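You operate a simulated robot arm through the tools that you are given. There is no shell and no other tool. Be economical: measure what you need, move in short steps, check, and stop when the job is done.

The job below is to be done with a simulated two-armed robot. You get a single attempt, and the scene is never put back.

JOB
Put one of the small elements from the front of the desk on top of the purple carton. Press the green test key three times. Take the blue ring key with white grip on the bed top and put it away on the side desk. Put the lettered lens that says "T" from the bed top on top of the blue card box there and the lettered lens marked "C" on top of the white card box there. Stack the box marked "felt" from the bed top on top of the box marked "pads". Take the orange-handled camera cube and put it on top of the grey spares box. Put the tall copper ring on the top of the long bench away on the riser of the wash bench. Open the cabinet glass door, take the thick silver disc and put it on the top shelf of the dry cabinet, then shut the door. Put the fisheye lens marked "2" from the top of the long bench on top of the tall black lens and the fisheye lens that says "3" on the top of the low wooden stand. Pull the right bench drawer open. Do these in any order. Set down upright: lettered lens, orange-handled camera cube, fisheye lens.

Only the result counts: the job must be done as asked and must still hold three seconds after the hand-in. Knocking over, shifting, dropping, spilling or breaking anything else fails it.

ROBOT AND FRAMES
Two 7-joint arms with fingered hands on one trunk, on a base that drives. Base frame: it is fixed to the floor where the robot stands at the start and does not move with it; the origin is under the middle of the robot, x ahead of it, y to its left, z up. Lengths are in m, angles in rad, forces in N, time in s.
The left shoulder is at the start at [0.06, 0.138, 0.822], the right one opposite. With the tool pointing down near the work surface each hand reaches from about 0.1 to 0.88 m from the robot's upright axis, wherever it stands, measured 20 degrees to its own side. Places, roughly: blue card box (10x10x12 cm) [-0.4, 2.1, 0.5]; blue ring key with white grip (8x3x6 cm) [0.1, 2.2, 0.5]; box of pads, upright grey box, yellow plastic box [-0.5, 2, 0.5]; cabinet glass door [-3, -3.2, 0.7]; fisheye lens [-2, -4.5, 0.75]; green test key [1.3, -0.6, 0.8]; grey spares box [-1.75, -0.5, 0.75]; lettered lens [-0.25, 2.25, 0.5]; orange-handled camera cube (9x9x15 cm) [-2.7, 2.3, 0.8]; purple carton (10x8x6 cm) [-1.5, -1.8, 1.3]; right bench drawer [1.5, -4.1, 0.7]; riser of the wash bench (56x14 cm) [-3.26, -0.56, 0.9]; side desk [1.3, -0.6, 0.7]; small element (3x3x2 cm) [0.8, 0.1, 0.7]; tall black lens [-2.25, -4.5, 0.75]; tall copper ring (7x7x3 cm) [-2, -4.2, 0.8]; thick silver disc (7x7x3 cm) [-1.8, -4.4, 0.8]; top of the low wooden stand (20x22 cm) [1.76, -1.92, 0.64]; top shelf of the dry cabinet (38x22 cm) [-3.32, -3.18, 1]; white card box (11x13x10 cm) [-0.7, 2.2, 0.5]. Payload 4 kg a hand.
The tool frame of a hand sits at the grasp point between the pads (the TCP): z along the fingers, y along the line on which they close. The tips reach 0.036 m beyond it. Largest opening 0.12 m; the body of the gripper starts 0.042 m behind the TCP. The gripper is a hand of 5 fingers: y runs from the thumb to the fingers, the wrist lies at [-0.015, -0.109, -0.2] in the tool frame, and closing takes about 1.5 s.
Orientation is that of the tool frame in the base frame, as a unit quaternion [x, y, z, w]. With the fingers straight down and the wrist toward the robot, the tool's x, y and z point along [0, 1, 0], [1, 0, 0] and [0, 0, -1] of the base frame.

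CONTROLS
- The arms move only by the tool arm_command. It takes "left_targets", "right_targets" or both (then of equal length, played together; a hand with none holds still); each is a list of rows, each an object of numbers (a shift or turn left out is 0, a gripper value left out holds the last): "x", "y", "z": the shift along the tool's x, y, z in m; "rx", "ry", "rz": the turn, a rotation vector about the tool's x, y, z in rad; "gripper": the opening in per cent of the stroke, from 0 (shut) to 100 (fully open). In form: [{"x": .., "y": .., "z": .., "rx": .., "ry": .., "rz": .., "gripper": ..}, ...]. A call has 1 to 8 rows; each row is the pose to reach, as a shift and turn from the pose commanded when the call began, along the tool's axes at that moment. Each row takes 0.2 s and may step no farther than 0.05 m and 0.15 rad from the row before; otherwise, or with a gripper value out of range, the whole call is refused. A pose out of reach is approached as far as the arm can. The call stops where the force on the tool passes 40 N (or 10 N more than at its start, if that is more) or the arm is blocked; 0.2 s more then pass. The fingers move at their own pace (about 0.153 m/s each) and stop on an object; they squeeze with about 25 N. The grip force told is the motor's: it shows also when the fingers shut on nothing. Time passes only in rows, and 0.2 s behind the last, so rows that repeat a pose let the fingers close. It gives the time, the measured TCP pose, the force on the tool (base axes), the opening and the grip force at its end, in the units of the frame above (readings bear some noise), with the torque about the TCP (base axes, N m) and any sound that the robot's microphone picked up.
- Cameras (640 x 400 px; columns grow to the right, rows downward): "scene" is now at [0.0552, 0.0205, 1.4612]; the picture's right is [0.24, -0.97, 0.00], its down [-0.62, -0.15, -0.77] and it looks along [0.75, 0.19, -0.63] (base axes); focal length 280 px, centre (320, 200). "left" rides on the left gripper at [-0.069, -0.079, -0.131] in its tool frame; the picture's right is [-0.78, -0.29, 0.55], its down [0.55, -0.73, 0.40] and it looks along [0.29, 0.61, 0.74] (tool axes); focal length 222 px, centre (320, 200). "right" rides on the right gripper at [0.069, -0.079, -0.131] in its tool frame; the picture's right is [-0.78, 0.29, -0.55], its down [-0.55, -0.73, 0.40] and it looks along [-0.29, 0.61, 0.74] (tool axes); focal length 222 px, centre (320, 200). There is no depth. A picture from a camera that has moved, and an enlarged one, comes with that camera's place and axes in the base frame and with its lens.
- snapshot(camera): a new picture of that camera. No time passes.
- slide_trunk(by): slides the trunk up (or, below 0, down) by that many m; the arms and the scene camera ride with it, the base frame stays. It gives what a move gives, with no picture.
- base_move(legs): drives the robot by 1 to 6 legs, each [ahead, left, turn to the left] in m, m and rad, along the robot's own axes; the way and the turn of a leg run together, so that a leg with both is an arc; at most 1.5 m and 3.142 rad a leg. The arms and the cameras ride along, it lands a little off, and it stops where it bumps. It gives what a move gives.
- hand_shape(shape, hand): the hand has 5 fingers and takes this shape, open, in about a second: jaw (thumb against the fingers, like two jaws); tri (thumb and two fingers); tip (a fingertip pinch); poke (one finger out to press); point (the index stretched); flat (the hand flat); cup (the hand cupped); fist (a fist). The gripper value then closes the fingers along that shape, each until it touches; the sizes above hold for jaw. It gives what a move gives, with no picture.
- aim_head(pan, tilt): turns the head with the scene camera to pan (to the left, within 1.501 rad either way) and tilt (down, from -0.506 to 1.204), counted from straight ahead of the robot. It gives what a move gives.
- inspect(camera, box): a new picture of the part [left, top, right, bottom] of that camera's present view, enlarged. No time passes.
- job_done(): hands the job in; it is judged then, once.

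Go step by step. Nothing tells you exact positions but the pictures and the camera data: compare them with the known pose of the tool, close in by small moves and look again before you grip or let go. The budget is 567 turns and 370 pictures, counting those below and the enlarged ones. Unless the task says otherwise, let go and move clear before handing in.

The tools are called after "Request:" as a command line: name --argument value ..., lists and objects as JSON in quotes. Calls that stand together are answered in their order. arm_command: Moves the arms, as the interface text tells. Its arguments: {"type":"object","properties":{"left_targets":{"type":"array","items":{"type":"object","properties":{"x":{"type":"number"},"y":{"type":"number"},"z":{"type":"number"},"rx":{"type":"number"},"ry":{"type":"number"},"rz":{"type":"number"},"gripper":{"type":"number"}}}},"right_targets":{"type":"array","items":{"type":"object","properties":{"x":{"type":"number"},"y":{"type":"number"},"z":{"type":"number"},"rx":{"type":"number"},"ry":{"type":"number"},"rz":{"type":"number"},"gripper":{"type":"number"}}}}},"required":[]} The other tools are called the same way: slide_trunk (by) slides the trunk up or down; hand_shape (shape, hand) gives the hand a shape; base_move (legs) drives the base; aim_head (pan, tilt) turns the head that bears the scene camera; snapshot (camera) takes a picture; inspect (camera, box) takes an enlarged picture of a part of a camera's view; job_done () hands the job in.

At the start:

```text
time: 0.0
left_position: [0.4597, 0.3255, 1.0101]
left_tool_rot: [0.707, 0.707, 0.0, 0.0]
left_ft_force: [-0.3, -0.9, 0.2]
left_ft_torque: [-0.01, -0.02, 0.0]
left_opening: 0.1192
left_gripper_force: 0.1
left_shape: jaw
right_position: [0.6695, -0.0942, 1.0038]
right_tool_rot: [0.707, 0.707, 0.0, -0.001]
right_ft_force: [-0.2, -0.1, 0.1]
right_ft_torque: [0.01, -0.02, -0.01]
right_opening: 0.1198
right_gripper_force: 0.1
right_shape: jaw
trunk travel left (down, up): [-0.4, 0.19]
robot x, y, heading: [-0.0014, -0.0005, -0.001]
head pan, tilt: [0.244, 0.688]
```

scene: 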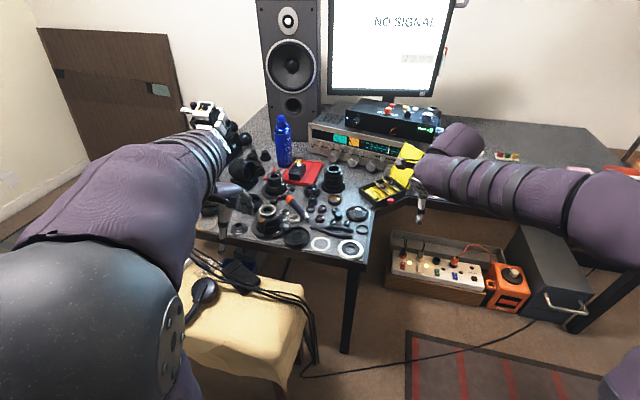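
right: 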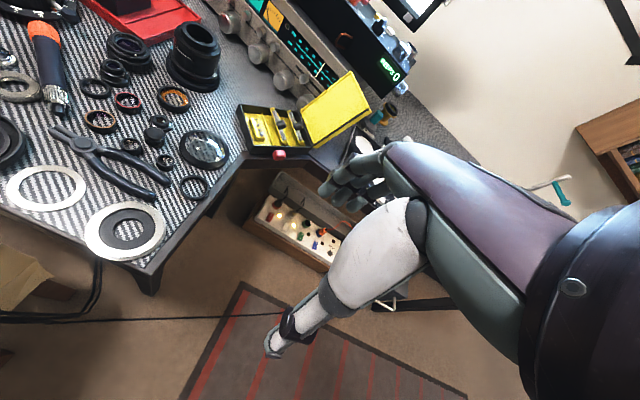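
left: 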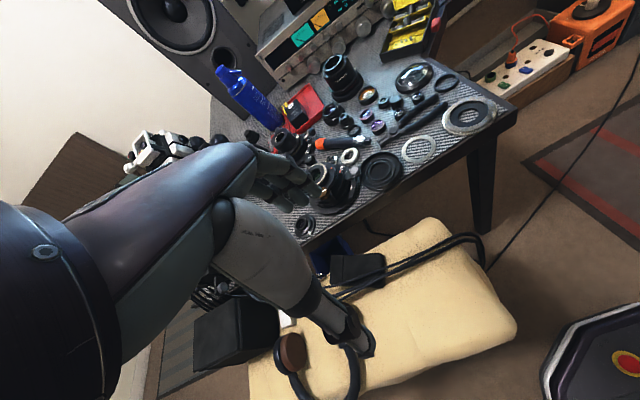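

I see the desk ahead with many lens parts, and the small elements somewhere near [0.8, 0.1, 0.7]. I'll take a closer look at it.

Request:
inspect --camera "scene" --box '[220, 140, 460, 290]'

Request:
inspect --camera "right" --box '[0, 0, 320, 200]'

```text
2.67 times, centred on (340, 215) of scene
camera zoom: at [0.0552, 0.0205, 1.4612], right [0.24, -0.97, 0.0], down [-0.62, -0.15, -0.77], along [0.75, 0.19, -0.63], focal length 748 px, centre (267, 160)
```

zoom: 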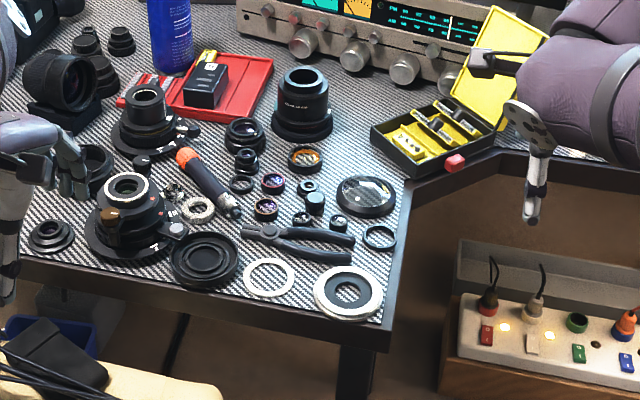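

```text
2.00 times, centred on (160, 100) of right
camera zoom: at [0.59, -0.0262, 1.1358], right [0.29, -0.78, 0.55], down [-0.73, -0.55, -0.4], along [0.61, -0.29, -0.74], focal length 444 px, centre (640, 400)
```

zoom: 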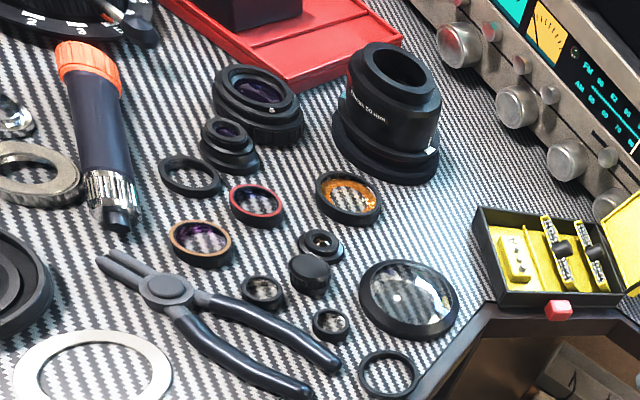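

The small elements seem to be the cluster around (0.83, 0.14). I'll bring the right hand above them for a close look.

Request:
arm_command --right_targets '[{"x": 0.035, "y": 0.02}, {"x": 0.07, "y": 0.04}, {"x": 0.105, "y": 0.06}, {"x": 0.14, "y": 0.08}, {"x": 0.17, "y": 0.1, "z": 0.02}, {"x": 0.2, "y": 0.12, "z": 0.05}, {"x": 0.2, "y": 0.12, "z": 0.08}]'

Request:
snapshot --camera "right"

Request:
snapshot --camera "scene"

```text
time: 1.6
left_position: [0.4601, 0.3271, 1.0105]
left_tool_rot: [0.706, 0.708, 0.0, 0.0]
left_ft_force: [0.1, 0.1, -0.4]
left_ft_torque: [-0.01, 0.03, 0.03]
left_opening: 0.1197
left_gripper_force: 0.1
left_shape: jaw
right_position: [0.7897, 0.1044, 0.9237]
right_tool_rot: [0.707, 0.707, 0.0, 0.0]
right_ft_force: [0.7, -0.2, 0.1]
right_ft_torque: [0.0, 0.01, -0.03]
right_opening: 0.1198
right_gripper_force: 0.0
right_shape: jaw
trunk travel left (down, up): [-0.4, 0.19]
robot x, y, heading: [0.0002, -0.0023, -0.002]
head pan, tilt: [0.244, 0.688]
```

```text
364 pictures are left
camera right: at [0.7108, 0.1734, 1.0555], right [0.29, -0.78, 0.55], down [-0.73, -0.55, -0.4], along [0.61, -0.29, -0.74], focal length 222 px, centre (320, 200)
```

right: 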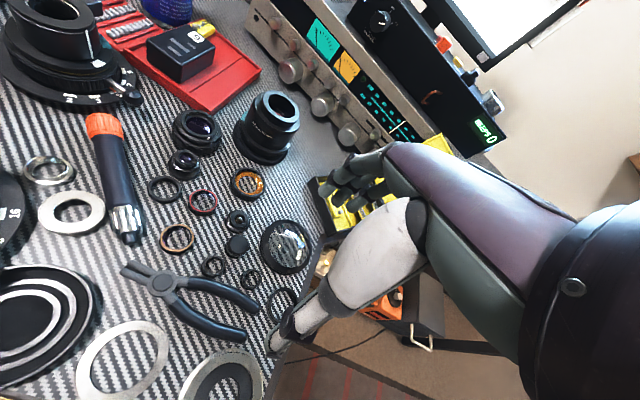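

```text
363 pictures are left
camera scene: at [0.0552, 0.0205, 1.4612], right [0.24, -0.97, 0.0], down [-0.62, -0.15, -0.77], along [0.75, 0.19, -0.63], focal length 280 px, centre (320, 200)
```

scene: 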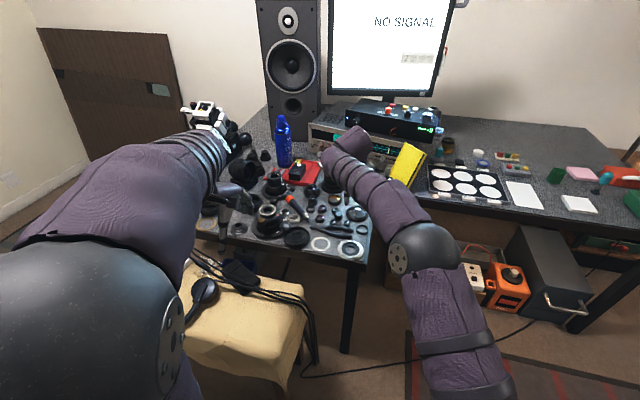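

I'll enlarge the cluster.

Request:
inspect --camera "right" --box '[140, 160, 332, 280]'

```text
3.33 times, centred on (236, 220) of right
camera zoom: at [0.7108, 0.1734, 1.0555], right [0.29, -0.78, 0.55], down [-0.73, -0.55, -0.4], along [0.61, -0.29, -0.74], focal length 740 px, centre (600, 133)
```

zoom: 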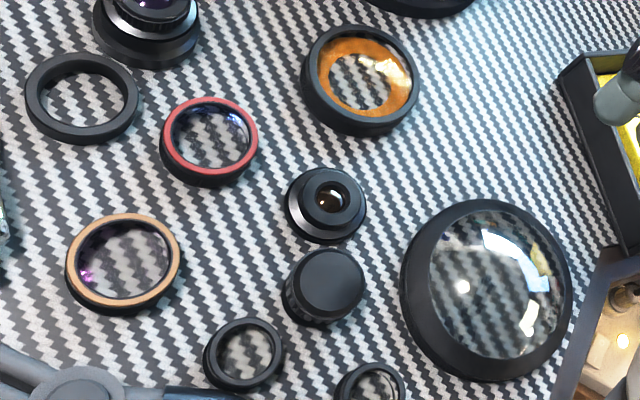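

Next I'll set a fingertip pinch and turn the hand so that it closes along base y.

Request:
hand_shape --hand "right" --shape "tip"

Request:
arm_command --right_targets '[{"rz": -0.15}, {"rz": -0.3}, {"rz": -0.45}, {"rz": -0.6}, {"rz": -0.75}, {"rz": -0.9}, {"rz": -1.05}, {"rz": -1.2}]'

Request:
snapshot --camera "right"

```text
time: 2.5
left_position: [0.4596, 0.3272, 1.0094]
left_tool_rot: [0.707, 0.708, 0.001, 0.0]
left_ft_force: [0.3, -0.6, 0.3]
left_ft_torque: [0.01, 0.01, -0.01]
left_opening: 0.1195
left_gripper_force: 0.0
left_shape: jaw
right_position: [0.7892, 0.1041, 0.9246]
right_tool_rot: [0.707, 0.707, 0.001, 0.0]
right_ft_force: [0.2, -1.4, -0.3]
right_ft_torque: [0.03, -0.01, 0.01]
right_opening: 0.1199
right_gripper_force: 0.0
right_shape: tip
trunk travel left (down, up): [-0.4, 0.19]
robot x, y, heading: [-0.0019, 0.001, 0.0]
head pan, tilt: [0.244, 0.688]
```

```text
time: 4.3
left_position: [0.4623, 0.3256, 1.0098]
left_tool_rot: [0.707, 0.707, 0.0, -0.001]
left_ft_force: [0.6, -0.4, 0.0]
left_ft_torque: [0.06, 0.06, -0.02]
left_opening: 0.1198
left_gripper_force: 0.0
left_shape: jaw
right_position: [0.7582, 0.0967, 0.9039]
right_tool_rot: [0.184, 0.983, 0.0, -0.001]
right_ft_force: [-0.1, 0.0, -0.7]
right_ft_torque: [0.06, 0.01, 0.0]
right_opening: 0.1199
right_gripper_force: 0.1
right_shape: tip
right hand out of reach, approached as far as the arm can: row 7, 8
trunk travel left (down, up): [-0.4, 0.19]
robot x, y, heading: [0.0038, -0.0002, -0.001]
head pan, tilt: [0.244, 0.688]
```

```text
361 pictures are left
camera right: at [0.6651, 0.0489, 1.0362], right [0.84, -0.01, 0.55], down [0.24, -0.88, -0.4], along [0.49, 0.47, -0.74], focal length 222 px, centre (320, 200)
```

right: 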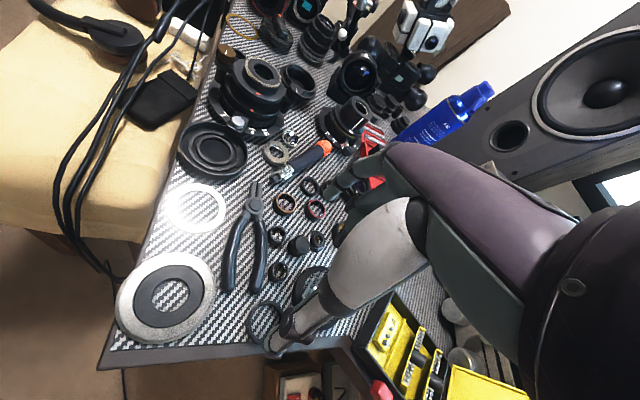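

The turned hand is at its reach limit. I'll lift it a little and move the base a bit forward and right, clear of the stool.

Request:
arm_command --right_targets '[{"z": -0.04, "y": -0.03}, {"z": -0.07, "y": -0.06}]'

Request:
base_move --legs '[[0.0, -0.12, 0], [0.12, 0, 0]]'

Request:
snapshot --camera "right"

Request:
snapshot --camera "scene"

```text
time: 4.9
left_position: [0.4593, 0.3279, 1.0102]
left_tool_rot: [0.707, 0.707, 0.0, -0.001]
left_ft_force: [-0.8, 0.6, 0.6]
left_ft_torque: [0.0, -0.01, -0.02]
left_opening: 0.1198
left_gripper_force: 0.1
left_shape: jaw
right_position: [0.7307, 0.0457, 0.9763]
right_tool_rot: [0.184, 0.983, 0.0, 0.0]
right_ft_force: [0.3, 0.9, 0.4]
right_ft_torque: [0.02, 0.03, 0.01]
right_opening: 0.12
right_gripper_force: 0.0
right_shape: tip
trunk travel left (down, up): [-0.4, 0.19]
robot x, y, heading: [0.0007, -0.0016, 0.002]
head pan, tilt: [0.244, 0.688]
```

```text
time: 7.0
left_position: [0.5802, 0.2028, 1.0093]
left_tool_rot: [0.708, 0.707, 0.0, 0.001]
left_ft_force: [0.6, 0.3, 0.1]
left_ft_torque: [-0.01, 0.02, 0.04]
left_opening: 0.1197
left_gripper_force: 0.2
left_shape: jaw
right_position: [0.8516, -0.0789, 0.9745]
right_tool_rot: [0.185, 0.983, -0.001, 0.0]
right_ft_force: [0.1, 0.4, 0.2]
right_ft_torque: [-0.05, 0.04, 0.0]
right_opening: 0.1199
right_gripper_force: 0.1
right_shape: tip
trunk travel left (down, up): [-0.4, 0.19]
robot x, y, heading: [0.1191, -0.1246, 0.001]
head pan, tilt: [0.244, 0.688]
```

```text
360 pictures are left
camera right: at [0.7584, -0.1266, 1.1069], right [0.84, -0.01, 0.55], down [0.24, -0.88, -0.4], along [0.49, 0.47, -0.74], focal length 222 px, centre (320, 200)
```

right: 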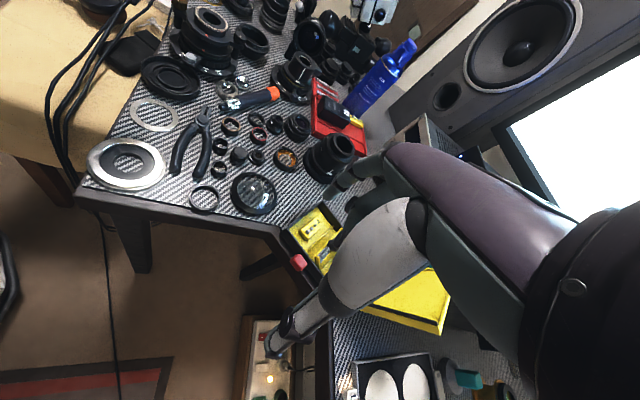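

```text
359 pictures are left
camera scene: at [0.1753, -0.1028, 1.4611], right [0.24, -0.97, 0.0], down [-0.62, -0.15, -0.77], along [0.75, 0.19, -0.64], focal length 280 px, centre (320, 200)
```

scene: 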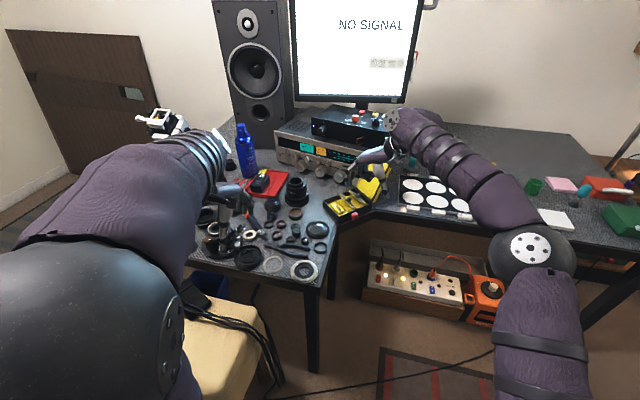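

I'll bring the right hand over the elements, finish its turn, and back the left hand off.

Request:
arm_command --right_targets '[{"x": 0.03, "y": 0.03, "rz": -0.1}, {"x": 0.06, "y": 0.06, "rz": -0.2}, {"x": 0.09, "y": 0.09, "rz": -0.3}, {"x": 0.11, "y": 0.12, "rz": -0.37}, {"x": 0.122, "y": 0.149, "z": 0.03, "rz": -0.37}, {"x": 0.122, "y": 0.149, "z": 0.07, "rz": -0.37}]' --left_targets '[{"x": 0.03, "y": -0.03}, {"x": 0.06, "y": -0.06}, {"x": 0.09, "y": -0.09}, {"x": 0.12, "y": -0.12}, {"x": 0.15, "y": -0.15}, {"x": 0.15, "y": -0.15}]'

Request:
snapshot --camera "right"

```text
time: 8.4
left_position: [0.4312, 0.3535, 1.0091]
left_tool_rot: [0.708, 0.707, 0.0, 0.001]
left_ft_force: [0.7, 0.1, 0.2]
left_ft_torque: [-0.02, 0.05, -0.02]
left_opening: 0.1198
left_gripper_force: 0.1
left_shape: jaw
right_position: [0.7937, 0.1033, 0.9059]
right_tool_rot: [0.002, 1.0, 0.0, -0.002]
right_ft_force: [0.0, 0.1, -0.4]
right_ft_torque: [-0.02, -0.01, 0.0]
right_opening: 0.1199
right_gripper_force: 0.0
right_shape: tip
trunk travel left (down, up): [-0.4, 0.19]
robot x, y, heading: [0.1194, -0.1226, -0.002]
head pan, tilt: [0.244, 0.688]
```

```text
358 pictures are left
camera right: at [0.7245, 0.0245, 1.0371], right [0.79, 0.29, 0.55], down [0.55, -0.74, -0.4], along [0.29, 0.61, -0.74], focal length 222 px, centre (320, 200)
```

right: 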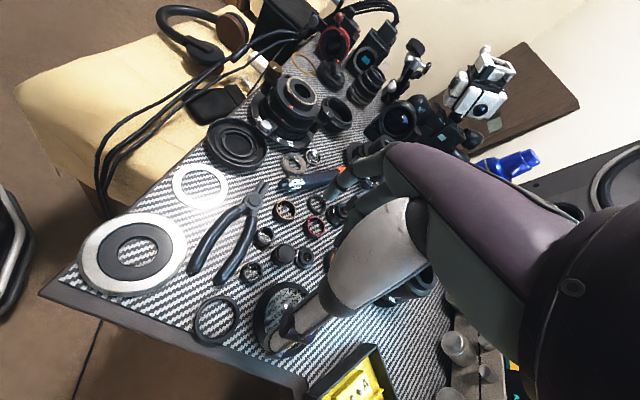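

I'll narrow the pinch here to see where the fingertips meet.

Request:
arm_command --right_targets '[{"gripper": 40}, {"gripper": 40}, {"gripper": 40}, {"gripper": 40}]'

Request:
inspect --camera "right" --box '[200, 150, 440, 300]'

```text
time: 9.4
left_position: [0.43, 0.3534, 1.0081]
left_tool_rot: [0.708, 0.706, 0.0, 0.0]
left_ft_force: [0.2, 0.4, -0.4]
left_ft_torque: [0.0, -0.02, -0.04]
left_opening: 0.1199
left_gripper_force: 0.1
left_shape: jaw
right_position: [0.7928, 0.1053, 0.9072]
right_tool_rot: [0.001, 1.0, 0.0, 0.0]
right_ft_force: [-0.4, 0.1, -0.4]
right_ft_torque: [0.02, 0.02, 0.0]
right_opening: 0.0481
right_gripper_force: 0.0
right_shape: tip
trunk travel left (down, up): [-0.4, 0.19]
robot x, y, heading: [0.1194, -0.1233, 0.002]
head pan, tilt: [0.244, 0.688]
```

```text
2.67 times, centred on (320, 225) of right
camera zoom: at [0.7237, 0.0256, 1.0378], right [0.79, 0.29, 0.55], down [0.55, -0.74, -0.4], along [0.29, 0.61, -0.74], focal length 592 px, centre (320, 133)
```

zoom: 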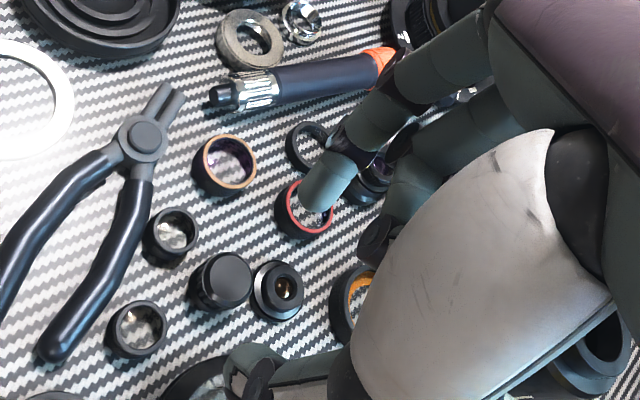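

Fingertips converge 3.6 cm past the TCP as expected. I'll lower over the near small element, with a slight turn.

Request:
arm_command --right_targets '[{"x": 0.005, "z": 0.04, "rz": 0.12, "gripper": 36}, {"x": 0.005, "z": 0.08, "rz": 0.12, "gripper": 36}, {"x": 0.005, "z": 0.105, "rz": 0.12, "gripper": 36}]'

Request:
inspect --camera "right" --box '[200, 150, 440, 300]'

```text
time: 10.2
left_position: [0.4315, 0.3536, 1.0079]
left_tool_rot: [0.707, 0.707, 0.0, 0.001]
left_ft_force: [-0.1, 0.1, -0.2]
left_ft_torque: [-0.01, 0.0, -0.02]
left_opening: 0.12
left_gripper_force: 0.1
left_shape: jaw
right_position: [0.787, 0.1054, 0.8018]
right_tool_rot: [0.062, 0.998, 0.0, -0.001]
right_ft_force: [0.7, 1.1, 1.2]
right_ft_torque: [-0.04, -0.03, -0.01]
right_opening: 0.0436
right_gripper_force: 0.1
right_shape: tip
trunk travel left (down, up): [-0.4, 0.19]
robot x, y, heading: [0.1185, -0.1207, -0.002]
head pan, tilt: [0.244, 0.688]
```

```text
2.67 times, centred on (320, 225) of right
camera zoom: at [0.7085, 0.035, 0.9325], right [0.82, 0.19, 0.55], down [0.45, -0.8, -0.4], along [0.36, 0.57, -0.74], focal length 592 px, centre (320, 133)
```

zoom: 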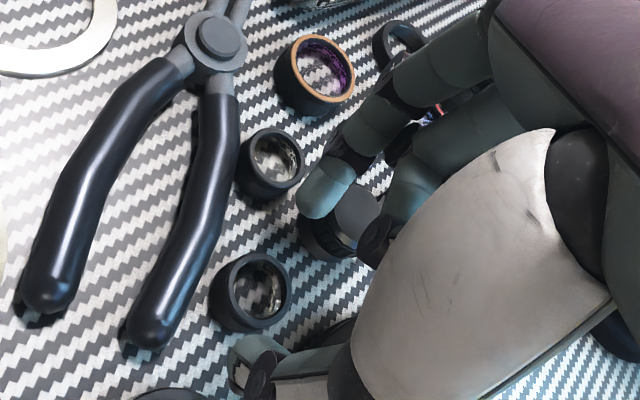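

The element sits centred beneath the pinch; I lower and close.

Request:
arm_command --right_targets '[{"z": 0.015, "x": -0.001}, {"z": 0.027, "x": -0.001}, {"z": 0.027, "x": -0.001}]'

Request:
inspect --camera "right" --box '[200, 150, 440, 300]'

```text
time: 11.0
left_position: [0.4298, 0.3547, 1.0098]
left_tool_rot: [0.708, 0.706, 0.0, 0.0]
left_ft_force: [0.7, 0.6, 0.2]
left_ft_torque: [-0.02, -0.01, 0.0]
left_opening: 0.1195
left_gripper_force: 0.0
left_shape: jaw
right_position: [0.7871, 0.1052, 0.7763]
right_tool_rot: [0.061, 0.998, 0.001, 0.001]
right_ft_force: [-0.9, -0.3, 10.0]
right_ft_torque: [-0.03, 0.09, 0.03]
right_opening: 0.0439
right_gripper_force: 0.1
right_shape: tip
trunk travel left (down, up): [-0.4, 0.19]
robot x, y, heading: [0.1189, -0.1217, -0.008]
head pan, tilt: [0.244, 0.688]
```

```text
2.67 times, centred on (320, 225) of right
camera zoom: at [0.7087, 0.0348, 0.9078], right [0.81, 0.19, 0.55], down [0.46, -0.8, -0.4], along [0.36, 0.57, -0.73], focal length 592 px, centre (320, 133)
```

zoom: 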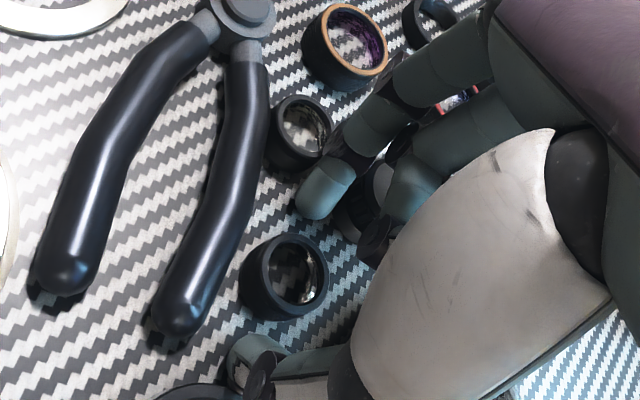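

A light contact shows (10 N), so I raise 3 mm and then close.

Request:
arm_command --right_targets '[{"z": -0.004}, {"z": -0.004, "gripper": 25}, {"z": -0.004, "gripper": 15}, {"z": -0.004, "gripper": 5}, {"z": -0.004, "gripper": 5}, {"z": -0.004, "gripper": 5}]'

Request:
inspect --camera "right" --box '[200, 150, 440, 300]'

```text
time: 12.4
left_position: [0.431, 0.3537, 1.0093]
left_tool_rot: [0.707, 0.707, 0.0, 0.0]
left_ft_force: [-0.5, 0.5, 0.5]
left_ft_torque: [0.01, 0.05, -0.01]
left_opening: 0.1196
left_gripper_force: 0.1
left_shape: jaw
right_position: [0.7874, 0.1056, 0.7804]
right_tool_rot: [0.061, 0.998, 0.0, 0.0]
right_ft_force: [0.6, 0.7, -0.3]
right_ft_torque: [0.01, -0.01, 0.0]
right_opening: 0.0197
right_gripper_force: 25.2
right_shape: tip
trunk travel left (down, up): [-0.4, 0.19]
robot x, y, heading: [0.1198, -0.1224, -0.002]
head pan, tilt: [0.244, 0.688]
```

```text
2.67 times, centred on (320, 225) of right
camera zoom: at [0.7091, 0.035, 0.9106], right [0.81, 0.19, 0.55], down [0.46, -0.8, -0.4], along [0.36, 0.57, -0.74], focal length 592 px, centre (320, 133)
```

zoom: 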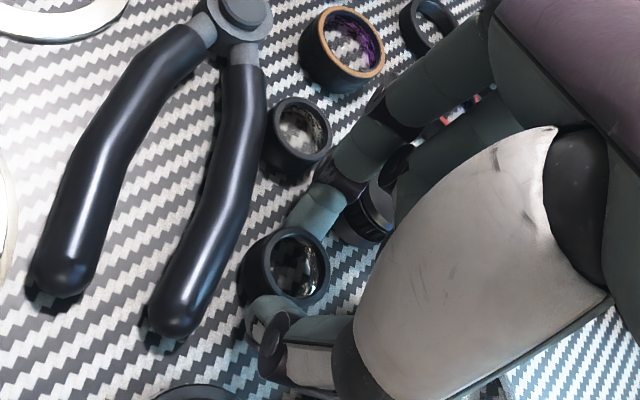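

Gripped. I lift and check.

Request:
arm_command --right_targets '[{"z": -0.03}, {"z": -0.07}, {"z": -0.11}, {"z": -0.15}]'

Request:
inspect --camera "right" --box '[200, 150, 440, 300]'

```text
time: 13.4
left_position: [0.4298, 0.353, 1.0095]
left_tool_rot: [0.708, 0.706, 0.0, 0.0]
left_ft_force: [-0.1, 0.3, -0.3]
left_ft_torque: [0.03, -0.02, -0.02]
left_opening: 0.12
left_gripper_force: 0.1
left_shape: jaw
right_position: [0.789, 0.1079, 0.927]
right_tool_rot: [0.06, 0.998, 0.001, 0.0]
right_ft_force: [-0.4, -0.2, -0.3]
right_ft_torque: [0.01, -0.01, -0.01]
right_opening: 0.0198
right_gripper_force: 25.4
right_shape: tip
trunk travel left (down, up): [-0.4, 0.19]
robot x, y, heading: [0.1203, -0.1251, -0.003]
head pan, tilt: [0.244, 0.688]
```

```text
2.67 times, centred on (320, 225) of right
camera zoom: at [0.7096, 0.036, 1.0588], right [0.81, 0.19, 0.55], down [0.46, -0.8, -0.4], along [0.36, 0.57, -0.74], focal length 592 px, centre (320, 133)
```

zoom: 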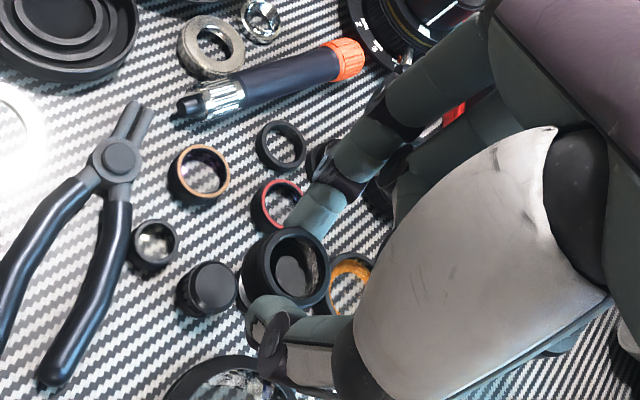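

The element is held. Now I look at the side desk for the green test key.

Request:
aim_head --pan -0.4 --tilt 0.5

Request:
snapshot --camera "scene"

```text
time: 14.4
left_position: [0.4302, 0.3545, 1.0095]
left_tool_rot: [0.708, 0.706, 0.0, 0.0]
left_ft_force: [0.9, 0.3, -0.3]
left_ft_torque: [-0.03, -0.05, -0.01]
left_opening: 0.1201
left_gripper_force: 0.0
left_shape: jaw
right_position: [0.7883, 0.1061, 0.9268]
right_tool_rot: [0.061, 0.998, 0.0, 0.0]
right_ft_force: [-0.2, 0.1, -0.1]
right_ft_torque: [0.02, 0.02, -0.04]
right_opening: 0.0199
right_gripper_force: 25.2
right_shape: tip
trunk travel left (down, up): [-0.4, 0.19]
robot x, y, heading: [0.1204, -0.1227, -0.004]
head pan, tilt: [-0.4, 0.499]
```

```text
352 pictures are left
camera scene: at [0.1749, -0.1588, 1.4778], right [-0.39, -0.92, 0.0], down [-0.44, 0.19, -0.88], along [0.81, -0.34, -0.48], focal length 280 px, centre (320, 200)
```

scene: 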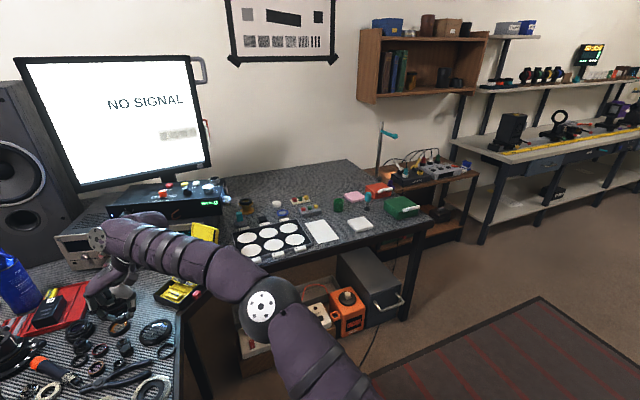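

Request:
inspect --camera "scene" --box '[220, 160, 460, 310]'

Request:
inspect --camera "scene" --box '[80, 160, 240, 260]'

```text
2.67 times, centred on (340, 235) of scene
camera zoom: at [0.1749, -0.1588, 1.4778], right [-0.39, -0.92, 0.0], down [-0.44, 0.19, -0.88], along [0.81, -0.34, -0.48], focal length 748 px, centre (267, 107)
```

zoom: 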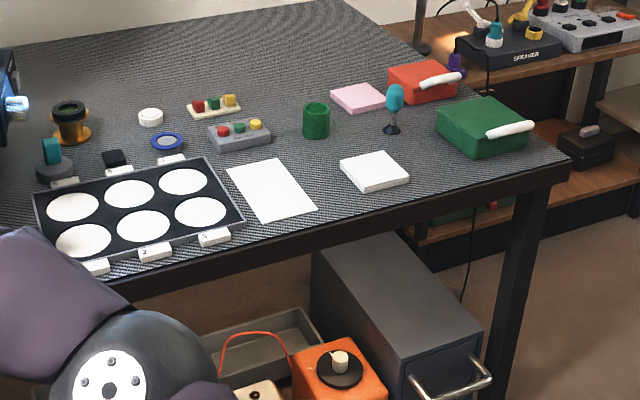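

```text
4.00 times, centred on (160, 210) of scene
camera zoom: at [0.1749, -0.1588, 1.4778], right [-0.39, -0.92, 0.0], down [-0.44, 0.19, -0.88], along [0.81, -0.34, -0.48], focal length 1122 px, centre (960, 160)
```

zoom: 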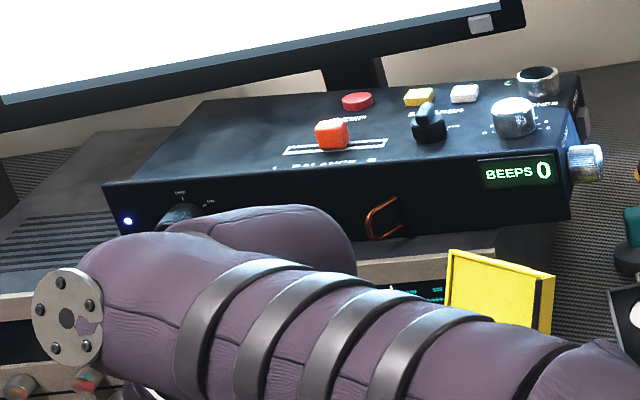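

Request:
inspect --camera "scene" --box '[270, 180, 350, 230]'

```text
8.00 times, centred on (310, 205) of scene
camera zoom: at [0.1749, -0.1588, 1.4778], right [-0.39, -0.92, 0.0], down [-0.44, 0.19, -0.88], along [0.81, -0.34, -0.48], focal length 2244 px, centre (400, 160)
```

zoom: 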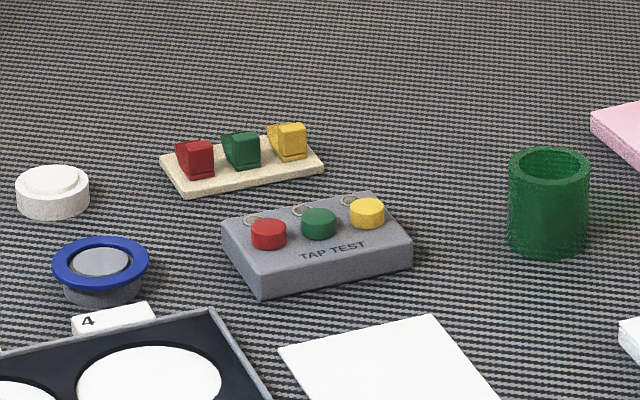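

The TAP TEST box has the green key at about (1.32, -0.585). I'll retract the right hand, then drive to reach it with the left hand.

Request:
arm_command --right_targets '[{"x": 0.033, "y": -0.035, "z": -0.01}, {"x": 0.067, "y": -0.07, "z": -0.02}, {"x": 0.1, "y": -0.105, "z": -0.03}, {"x": 0.133, "y": -0.14, "z": -0.04}, {"x": 0.167, "y": -0.175, "z": -0.05}, {"x": 0.2, "y": -0.21, "z": -0.06}, {"x": 0.233, "y": -0.245, "z": -0.07}, {"x": 0.267, "y": -0.28, "z": -0.08}]'

Request:
base_move --legs '[[0, -0.73, 0], [0.35, 0, 0]]'

Request:
hand_shape --hand "left" --shape "poke"

Request:
aim_head --pan 0.3 --tilt 0.6

Request:
snapshot --camera "scene"

Request:
snapshot --camera "left"

Request:
snapshot --camera "right"

```text
time: 16.2
left_position: [0.4286, 0.3535, 1.0093]
left_tool_rot: [0.708, 0.706, 0.0, 0.0]
left_ft_force: [-0.4, -0.2, 0.0]
left_ft_torque: [0.0, -0.05, -0.02]
left_opening: 0.1196
left_gripper_force: 0.2
left_shape: jaw
right_position: [0.4877, -0.1394, 1.0083]
right_tool_rot: [0.061, 0.998, 0.0, 0.0]
right_ft_force: [-0.9, 0.7, 0.2]
right_ft_torque: [0.05, -0.05, -0.01]
right_opening: 0.0193
right_gripper_force: 25.4
right_shape: tip
trunk travel left (down, up): [-0.4, 0.19]
robot x, y, heading: [0.1196, -0.1216, -0.004]
head pan, tilt: [-0.4, 0.499]
```

```text
time: 22.1
left_position: [0.7843, -0.3883, 1.0083]
left_tool_rot: [0.708, 0.706, 0.0, 0.0]
left_ft_force: [-0.3, -0.6, 0.4]
left_ft_torque: [0.03, 0.01, 0.01]
left_opening: 0.1197
left_gripper_force: 0.1
left_shape: jaw
right_position: [0.8422, -0.8799, 1.0068]
right_tool_rot: [0.062, 0.998, -0.001, 0.0]
right_ft_force: [-0.3, -0.5, 0.3]
right_ft_torque: [0.02, 0.0, 0.04]
right_opening: 0.0194
right_gripper_force: 25.3
right_shape: tip
trunk travel left (down, up): [-0.4, 0.19]
robot x, y, heading: [0.4741, -0.8611, -0.007]
head pan, tilt: [-0.4, 0.499]
```

```text
time: 23.0
left_position: [0.7843, -0.3863, 1.01]
left_tool_rot: [0.709, 0.705, 0.0, 0.0]
left_ft_force: [1.1, -0.2, 0.3]
left_ft_torque: [0.01, 0.01, 0.01]
left_opening: 0.0
left_gripper_force: 0.0
left_shape: poke
right_position: [0.8422, -0.8793, 1.0052]
right_tool_rot: [0.062, 0.998, 0.0, 0.0]
right_ft_force: [0.0, 0.2, 0.6]
right_ft_torque: [-0.04, -0.02, -0.02]
right_opening: 0.0192
right_gripper_force: 24.8
right_shape: tip
trunk travel left (down, up): [-0.4, 0.19]
robot x, y, heading: [0.4717, -0.8607, -0.003]
head pan, tilt: [-0.4, 0.499]
```

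```text
time: 24.1
left_position: [0.7857, -0.3867, 1.0084]
left_tool_rot: [0.709, 0.706, -0.001, 0.0]
left_ft_force: [-0.6, 1.1, -0.2]
left_ft_torque: [-0.01, 0.02, -0.03]
left_opening: 0.0
left_gripper_force: 0.1
left_shape: poke
right_position: [0.8419, -0.8798, 1.0049]
right_tool_rot: [0.062, 0.998, 0.0, 0.0]
right_ft_force: [-0.3, -0.9, 0.3]
right_ft_torque: [-0.01, -0.01, -0.03]
right_opening: 0.0192
right_gripper_force: 25.7
right_shape: tip
trunk travel left (down, up): [-0.4, 0.19]
robot x, y, heading: [0.4744, -0.8586, -0.001]
head pan, tilt: [0.3, 0.6]
```

```text
348 pictures are left
camera scene: at [0.5282, -0.8376, 1.4687], right [0.29, -0.96, 0.0], down [-0.54, -0.16, -0.83], along [0.79, 0.24, -0.56], focal length 280 px, centre (320, 200)
```

scene: 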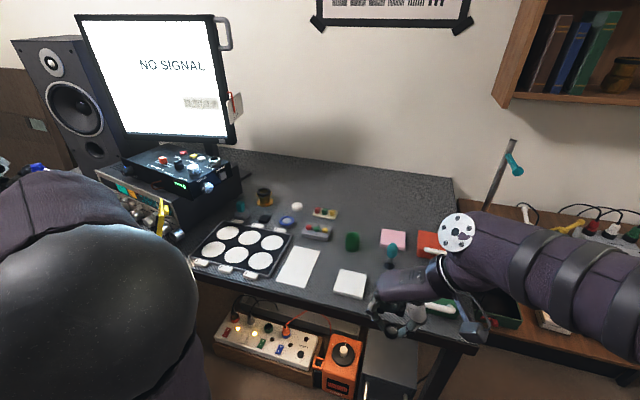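

```text
347 pictures are left
camera left: at [0.7045, -0.456, 1.1404], right [-0.29, -0.78, -0.55], down [-0.73, 0.55, -0.4], along [0.61, 0.28, -0.74], focal length 222 px, centre (320, 200)
```

left: 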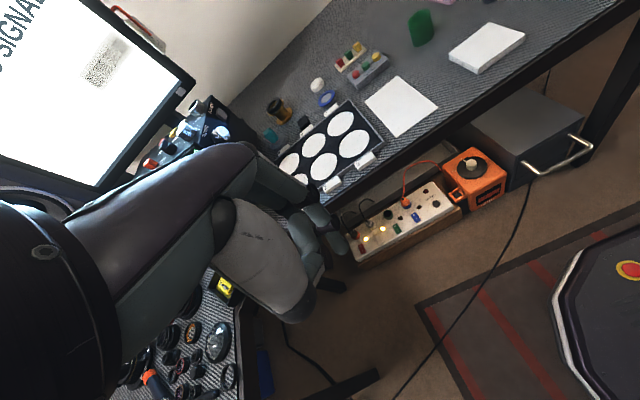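

```text
346 pictures are left
camera right: at [0.7635, -0.9492, 1.1382], right [0.81, 0.19, 0.55], down [0.45, -0.8, -0.4], along [0.36, 0.57, -0.74], focal length 222 px, centre (320, 200)
```

right: 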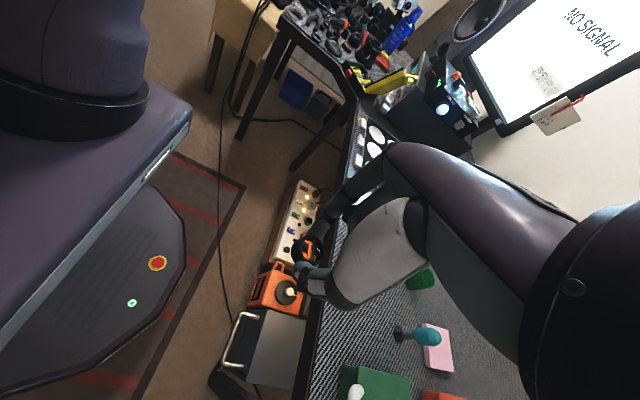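

I'll drive 0.08 ahead and extend the left hand toward the key, staying high.

Request:
base_move --legs '[[0.08, 0, 0]]'

Request:
arm_command --left_targets '[{"y": 0.045, "x": -0.02}, {"y": 0.09, "x": -0.04}, {"y": 0.135, "x": -0.06}, {"y": 0.18, "x": -0.08}, {"y": 0.22, "x": -0.1}, {"y": 0.26, "x": -0.12}, {"y": 0.3, "x": -0.14}, {"y": 0.335, "x": -0.16}]'

Request:
snapshot --camera "left"

Request:
snapshot --camera "scene"

```text
time: 25.1
left_position: [0.8645, -0.3871, 1.0087]
left_tool_rot: [0.708, 0.706, 0.001, 0.0]
left_ft_force: [1.0, -0.3, -0.7]
left_ft_torque: [-0.01, 0.02, 0.0]
left_opening: 0.0001
left_gripper_force: 0.2
left_shape: poke
right_position: [0.9227, -0.8793, 1.006]
right_tool_rot: [0.062, 0.998, 0.0, -0.001]
right_ft_force: [0.1, 0.3, -0.2]
right_ft_torque: [0.03, 0.05, 0.03]
right_opening: 0.0192
right_gripper_force: 24.8
right_shape: tip
trunk travel left (down, up): [-0.4, 0.19]
robot x, y, heading: [0.5558, -0.8623, -0.004]
head pan, tilt: [0.3, 0.6]
```

```text
time: 26.9
left_position: [1.199, -0.5484, 1.0089]
left_tool_rot: [0.708, 0.706, 0.0, 0.0]
left_ft_force: [-0.1, -0.6, 0.2]
left_ft_torque: [0.01, 0.06, -0.01]
left_opening: 0.0
left_gripper_force: 0.0
left_shape: poke
right_position: [0.9227, -0.8804, 1.0072]
right_tool_rot: [0.062, 0.998, 0.0, -0.001]
right_ft_force: [0.7, -0.4, -0.1]
right_ft_torque: [0.0, 0.01, -0.02]
right_opening: 0.0191
right_gripper_force: 24.8
right_shape: tip
trunk travel left (down, up): [-0.4, 0.19]
robot x, y, heading: [0.5512, -0.8606, 0.0]
head pan, tilt: [0.3, 0.6]
```

```text
345 pictures are left
camera left: at [1.1189, -0.6174, 1.141], right [-0.29, -0.78, -0.55], down [-0.73, 0.55, -0.4], along [0.61, 0.28, -0.74], focal length 222 px, centre (320, 200)
```

left: 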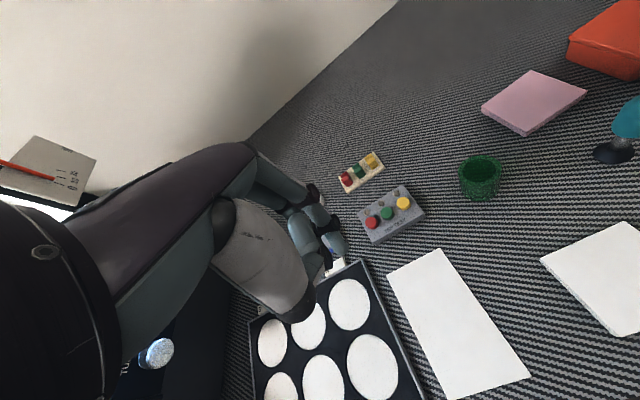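

```text
344 pictures are left
camera scene: at [0.6088, -0.838, 1.4687], right [0.29, -0.96, 0.0], down [-0.54, -0.17, -0.82], along [0.79, 0.24, -0.57], focal length 280 px, centre (320, 200)
```

scene: 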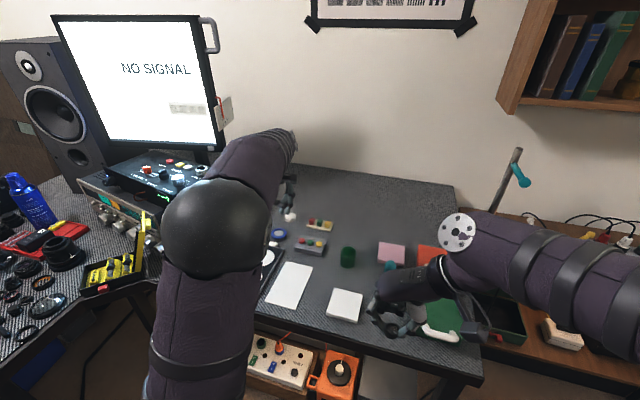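

Request:
inspect --camera "left" --box '[260, 140, 452, 260]'

```text
3.33 times, centred on (356, 200) of left
camera zoom: at [1.1189, -0.6174, 1.141], right [-0.29, -0.78, -0.55], down [-0.73, 0.55, -0.4], along [0.61, 0.28, -0.74], focal length 740 px, centre (200, 200)
```

zoom: 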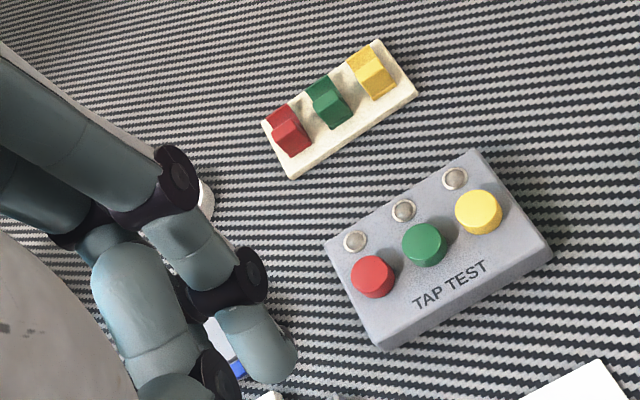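

Green key at about (1.316, -0.588, 0.765). I move the index tip above it.

Request:
arm_command --left_targets '[{"y": 0.04, "x": -0.01, "z": 0.02}, {"y": 0.08, "x": -0.02, "z": 0.04}, {"y": 0.115, "x": -0.03, "z": 0.07}, {"y": 0.115, "x": -0.03, "z": 0.11}, {"y": 0.115, "x": -0.03, "z": 0.15}, {"y": 0.115, "x": -0.03, "z": 0.17}]'

Request:
inspect --camera "left" --box '[260, 160, 452, 280]'

Request:
inspect --camera "scene" --box '[200, 130, 440, 280]'

```text
time: 28.3
left_position: [1.3131, -0.5794, 0.8386]
left_tool_rot: [0.708, 0.706, 0.0, 0.0]
left_ft_force: [0.2, 0.8, 0.2]
left_ft_torque: [0.0, 0.04, -0.01]
left_opening: 0.0
left_gripper_force: 0.1
left_shape: poke
right_position: [0.9216, -0.8782, 1.0061]
right_tool_rot: [0.062, 0.998, 0.001, 0.0]
right_ft_force: [0.5, -0.7, 0.0]
right_ft_torque: [0.03, 0.0, 0.02]
right_opening: 0.0192
right_gripper_force: 25.1
right_shape: tip
trunk travel left (down, up): [-0.4, 0.19]
robot x, y, heading: [0.5545, -0.8631, 0.0]
head pan, tilt: [0.3, 0.6]
```

```text
3.33 times, centred on (356, 220) of left
camera zoom: at [1.2338, -0.6472, 0.9701], right [-0.29, -0.78, -0.55], down [-0.73, 0.55, -0.4], along [0.61, 0.28, -0.74], focal length 740 px, centre (200, 133)
```

zoom: 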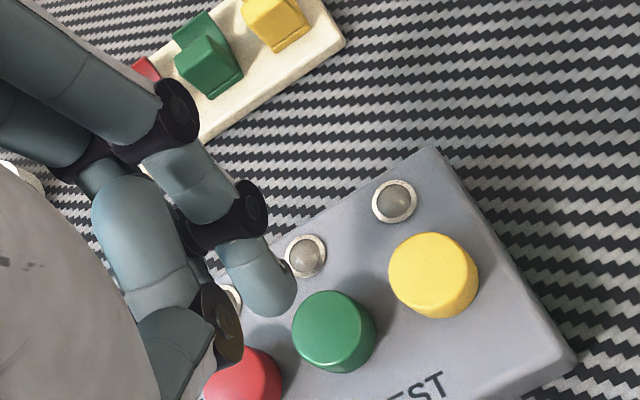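

```text
2.67 times, centred on (320, 205) of scene
camera zoom: at [0.6085, -0.8378, 1.4687], right [0.29, -0.96, 0.0], down [-0.54, -0.17, -0.82], along [0.79, 0.24, -0.57], focal length 748 px, centre (320, 187)
```

zoom: 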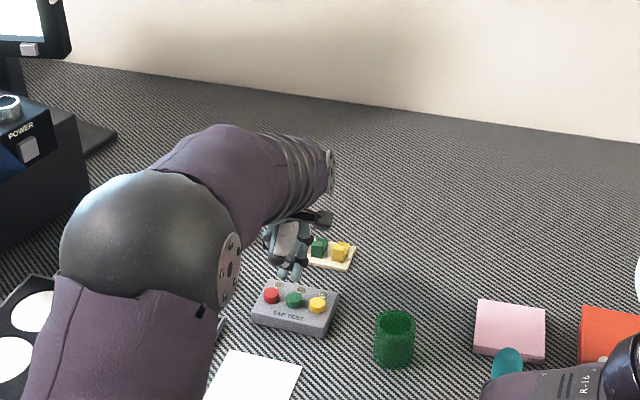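

The index tip is right above the key. Press down gently now.

Request:
arm_command --left_targets '[{"z": 0.015}, {"z": 0.025}, {"z": 0.032}, {"z": 0.038}]'

Request:
inspect --camera "left" --box '[260, 160, 452, 280]'

```text
time: 29.3
left_position: [1.3151, -0.5795, 0.8045]
left_tool_rot: [0.708, 0.706, 0.002, 0.002]
left_ft_force: [1.1, -0.2, 12.8]
left_ft_torque: [-0.11, -0.03, 0.0]
left_opening: 0.0001
left_gripper_force: 0.1
left_shape: poke
right_position: [0.9201, -0.8806, 1.0068]
right_tool_rot: [0.062, 0.998, 0.0, 0.0]
right_ft_force: [0.7, -0.2, -0.1]
right_ft_torque: [0.03, -0.02, 0.0]
right_opening: 0.0192
right_gripper_force: 25.1
right_shape: tip
trunk travel left (down, up): [-0.4, 0.19]
robot x, y, heading: [0.5531, -0.8642, 0.001]
head pan, tilt: [0.3, 0.6]
heard: click
```

```text
3.33 times, centred on (356, 220) of left
camera zoom: at [1.2341, -0.6481, 0.9355], right [-0.29, -0.78, -0.55], down [-0.73, 0.55, -0.4], along [0.62, 0.28, -0.73], focal length 740 px, centre (200, 133)
```

zoom: 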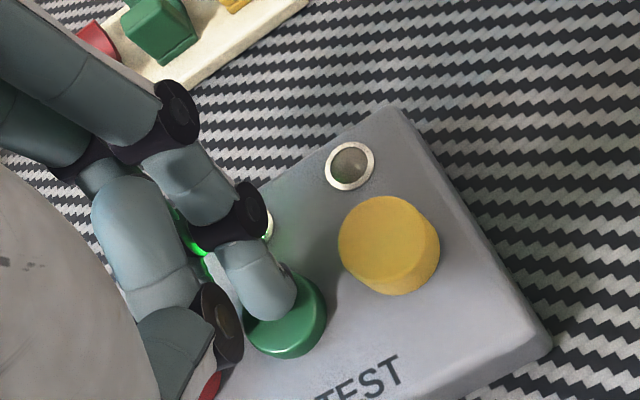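

One click heard and the lamp lit. I release and press twice more, checking each.

Request:
arm_command --left_targets '[{"z": -0.02}, {"z": -0.02}, {"z": -0.02}]'

Request:
arm_command --left_targets '[{"z": 0.012}, {"z": 0.02}, {"z": 0.02}]'

Request:
arm_command --left_targets '[{"z": -0.02}, {"z": -0.02}, {"z": -0.02}]'

Request:
inspect --camera "scene" --box '[120, 130, 360, 280]'

```text
time: 30.1
left_position: [1.3135, -0.5794, 0.8218]
left_tool_rot: [0.709, 0.706, 0.0, 0.0]
left_ft_force: [1.0, -0.2, 0.6]
left_ft_torque: [-0.03, 0.01, 0.0]
left_opening: 0.0001
left_gripper_force: 0.1
left_shape: poke
right_position: [0.9222, -0.8801, 1.0074]
right_tool_rot: [0.063, 0.998, 0.0, -0.001]
right_ft_force: [0.0, 0.0, 0.4]
right_ft_torque: [0.05, -0.01, -0.02]
right_opening: 0.0193
right_gripper_force: 25.4
right_shape: tip
trunk travel left (down, up): [-0.4, 0.19]
robot x, y, heading: [0.5531, -0.8661, -0.002]
head pan, tilt: [0.3, 0.6]
```

```text
time: 30.9
left_position: [1.3151, -0.5791, 0.805]
left_tool_rot: [0.708, 0.706, 0.002, 0.002]
left_ft_force: [2.2, 0.3, 13.9]
left_ft_torque: [-0.05, -0.08, 0.03]
left_opening: 0.0
left_gripper_force: 0.0
left_shape: poke
right_position: [0.9217, -0.8796, 1.0063]
right_tool_rot: [0.061, 0.998, 0.0, 0.001]
right_ft_force: [-0.5, -0.6, -0.3]
right_ft_torque: [0.01, -0.01, 0.02]
right_opening: 0.0189
right_gripper_force: 25.7
right_shape: tip
trunk travel left (down, up): [-0.4, 0.19]
robot x, y, heading: [0.5508, -0.865, -0.007]
head pan, tilt: [0.3, 0.6]
heard: click
```

```text
time: 31.7
left_position: [1.3141, -0.5788, 0.8214]
left_tool_rot: [0.708, 0.706, 0.0, 0.0]
left_ft_force: [-0.8, 0.5, 0.8]
left_ft_torque: [0.0, 0.01, -0.01]
left_opening: 0.0002
left_gripper_force: 0.1
left_shape: poke
right_position: [0.9208, -0.8784, 1.0074]
right_tool_rot: [0.063, 0.998, 0.001, 0.0]
right_ft_force: [0.7, -1.5, 0.0]
right_ft_torque: [-0.02, 0.05, 0.0]
right_opening: 0.0194
right_gripper_force: 24.8
right_shape: tip
trunk travel left (down, up): [-0.4, 0.19]
robot x, y, heading: [0.5513, -0.861, -0.001]
head pan, tilt: [0.3, 0.6]
```

```text
2.67 times, centred on (240, 205) of scene
camera zoom: at [0.6082, -0.8379, 1.4687], right [0.29, -0.96, 0.0], down [-0.54, -0.17, -0.83], along [0.79, 0.24, -0.56], focal length 748 px, centre (533, 187)
```

zoom: 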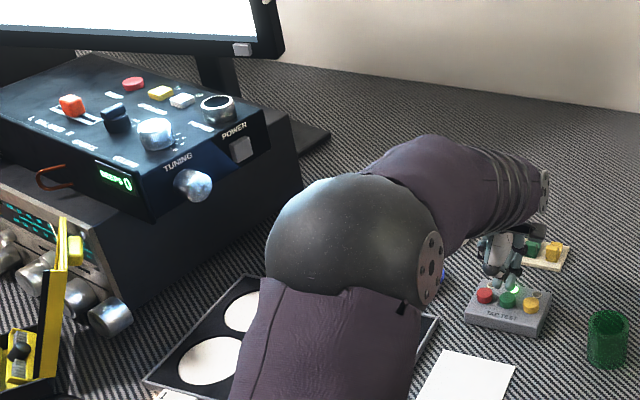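

Two clicks so far; the third press now, then lift away.

Request:
arm_command --left_targets '[{"z": 0.012}, {"z": 0.02}, {"z": 0.02}]'

Request:
arm_command --left_targets '[{"z": -0.03}, {"z": -0.07}, {"z": -0.11}, {"z": -0.15}, {"z": -0.18}, {"z": -0.18, "y": -0.05}, {"z": -0.18, "y": -0.1}, {"z": -0.18, "y": -0.15}]'

Request:
inspect --camera "left" --box '[260, 100, 500, 250]'

```text
time: 32.5
left_position: [1.3141, -0.5791, 0.805]
left_tool_rot: [0.708, 0.706, 0.003, 0.002]
left_ft_force: [2.7, -0.9, 15.7]
left_ft_torque: [-0.1, -0.11, 0.0]
left_opening: 0.0
left_gripper_force: 0.2
left_shape: poke
right_position: [0.9206, -0.8798, 1.0073]
right_tool_rot: [0.061, 0.998, 0.001, -0.001]
right_ft_force: [0.1, 0.8, 0.1]
right_ft_torque: [0.04, 0.03, -0.03]
right_opening: 0.0194
right_gripper_force: 24.6
right_shape: tip
trunk travel left (down, up): [-0.4, 0.19]
robot x, y, heading: [0.5519, -0.8589, -0.005]
head pan, tilt: [0.3, 0.6]
heard: click
```

```text
time: 34.3
left_position: [1.1639, -0.5807, 0.9812]
left_tool_rot: [0.708, 0.706, -0.001, 0.001]
left_ft_force: [0.0, 0.4, 0.6]
left_ft_torque: [-0.03, -0.02, 0.01]
left_opening: 0.0
left_gripper_force: 0.1
left_shape: poke
right_position: [0.9211, -0.8781, 1.006]
right_tool_rot: [0.061, 0.998, 0.0, 0.0]
right_ft_force: [-0.7, -0.4, -0.4]
right_ft_torque: [-0.01, -0.03, -0.04]
right_opening: 0.0192
right_gripper_force: 24.7
right_shape: tip
trunk travel left (down, up): [-0.4, 0.19]
robot x, y, heading: [0.5498, -0.8627, -0.007]
head pan, tilt: [0.3, 0.6]
```

```text
2.67 times, centred on (380, 175) of left
camera zoom: at [1.0846, -0.6488, 1.1128], right [-0.29, -0.78, -0.55], down [-0.73, 0.55, -0.4], along [0.61, 0.28, -0.74], focal length 592 px, centre (160, 267)
```

zoom: 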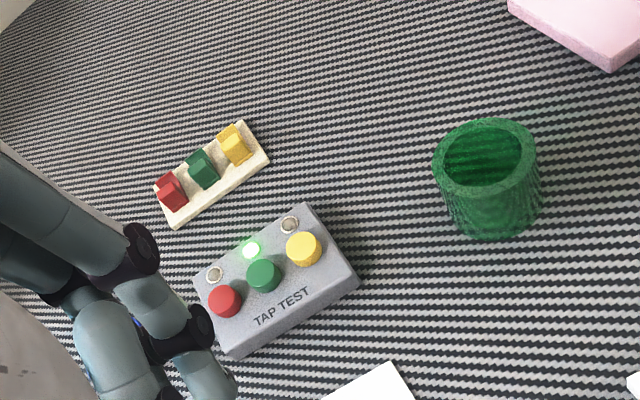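

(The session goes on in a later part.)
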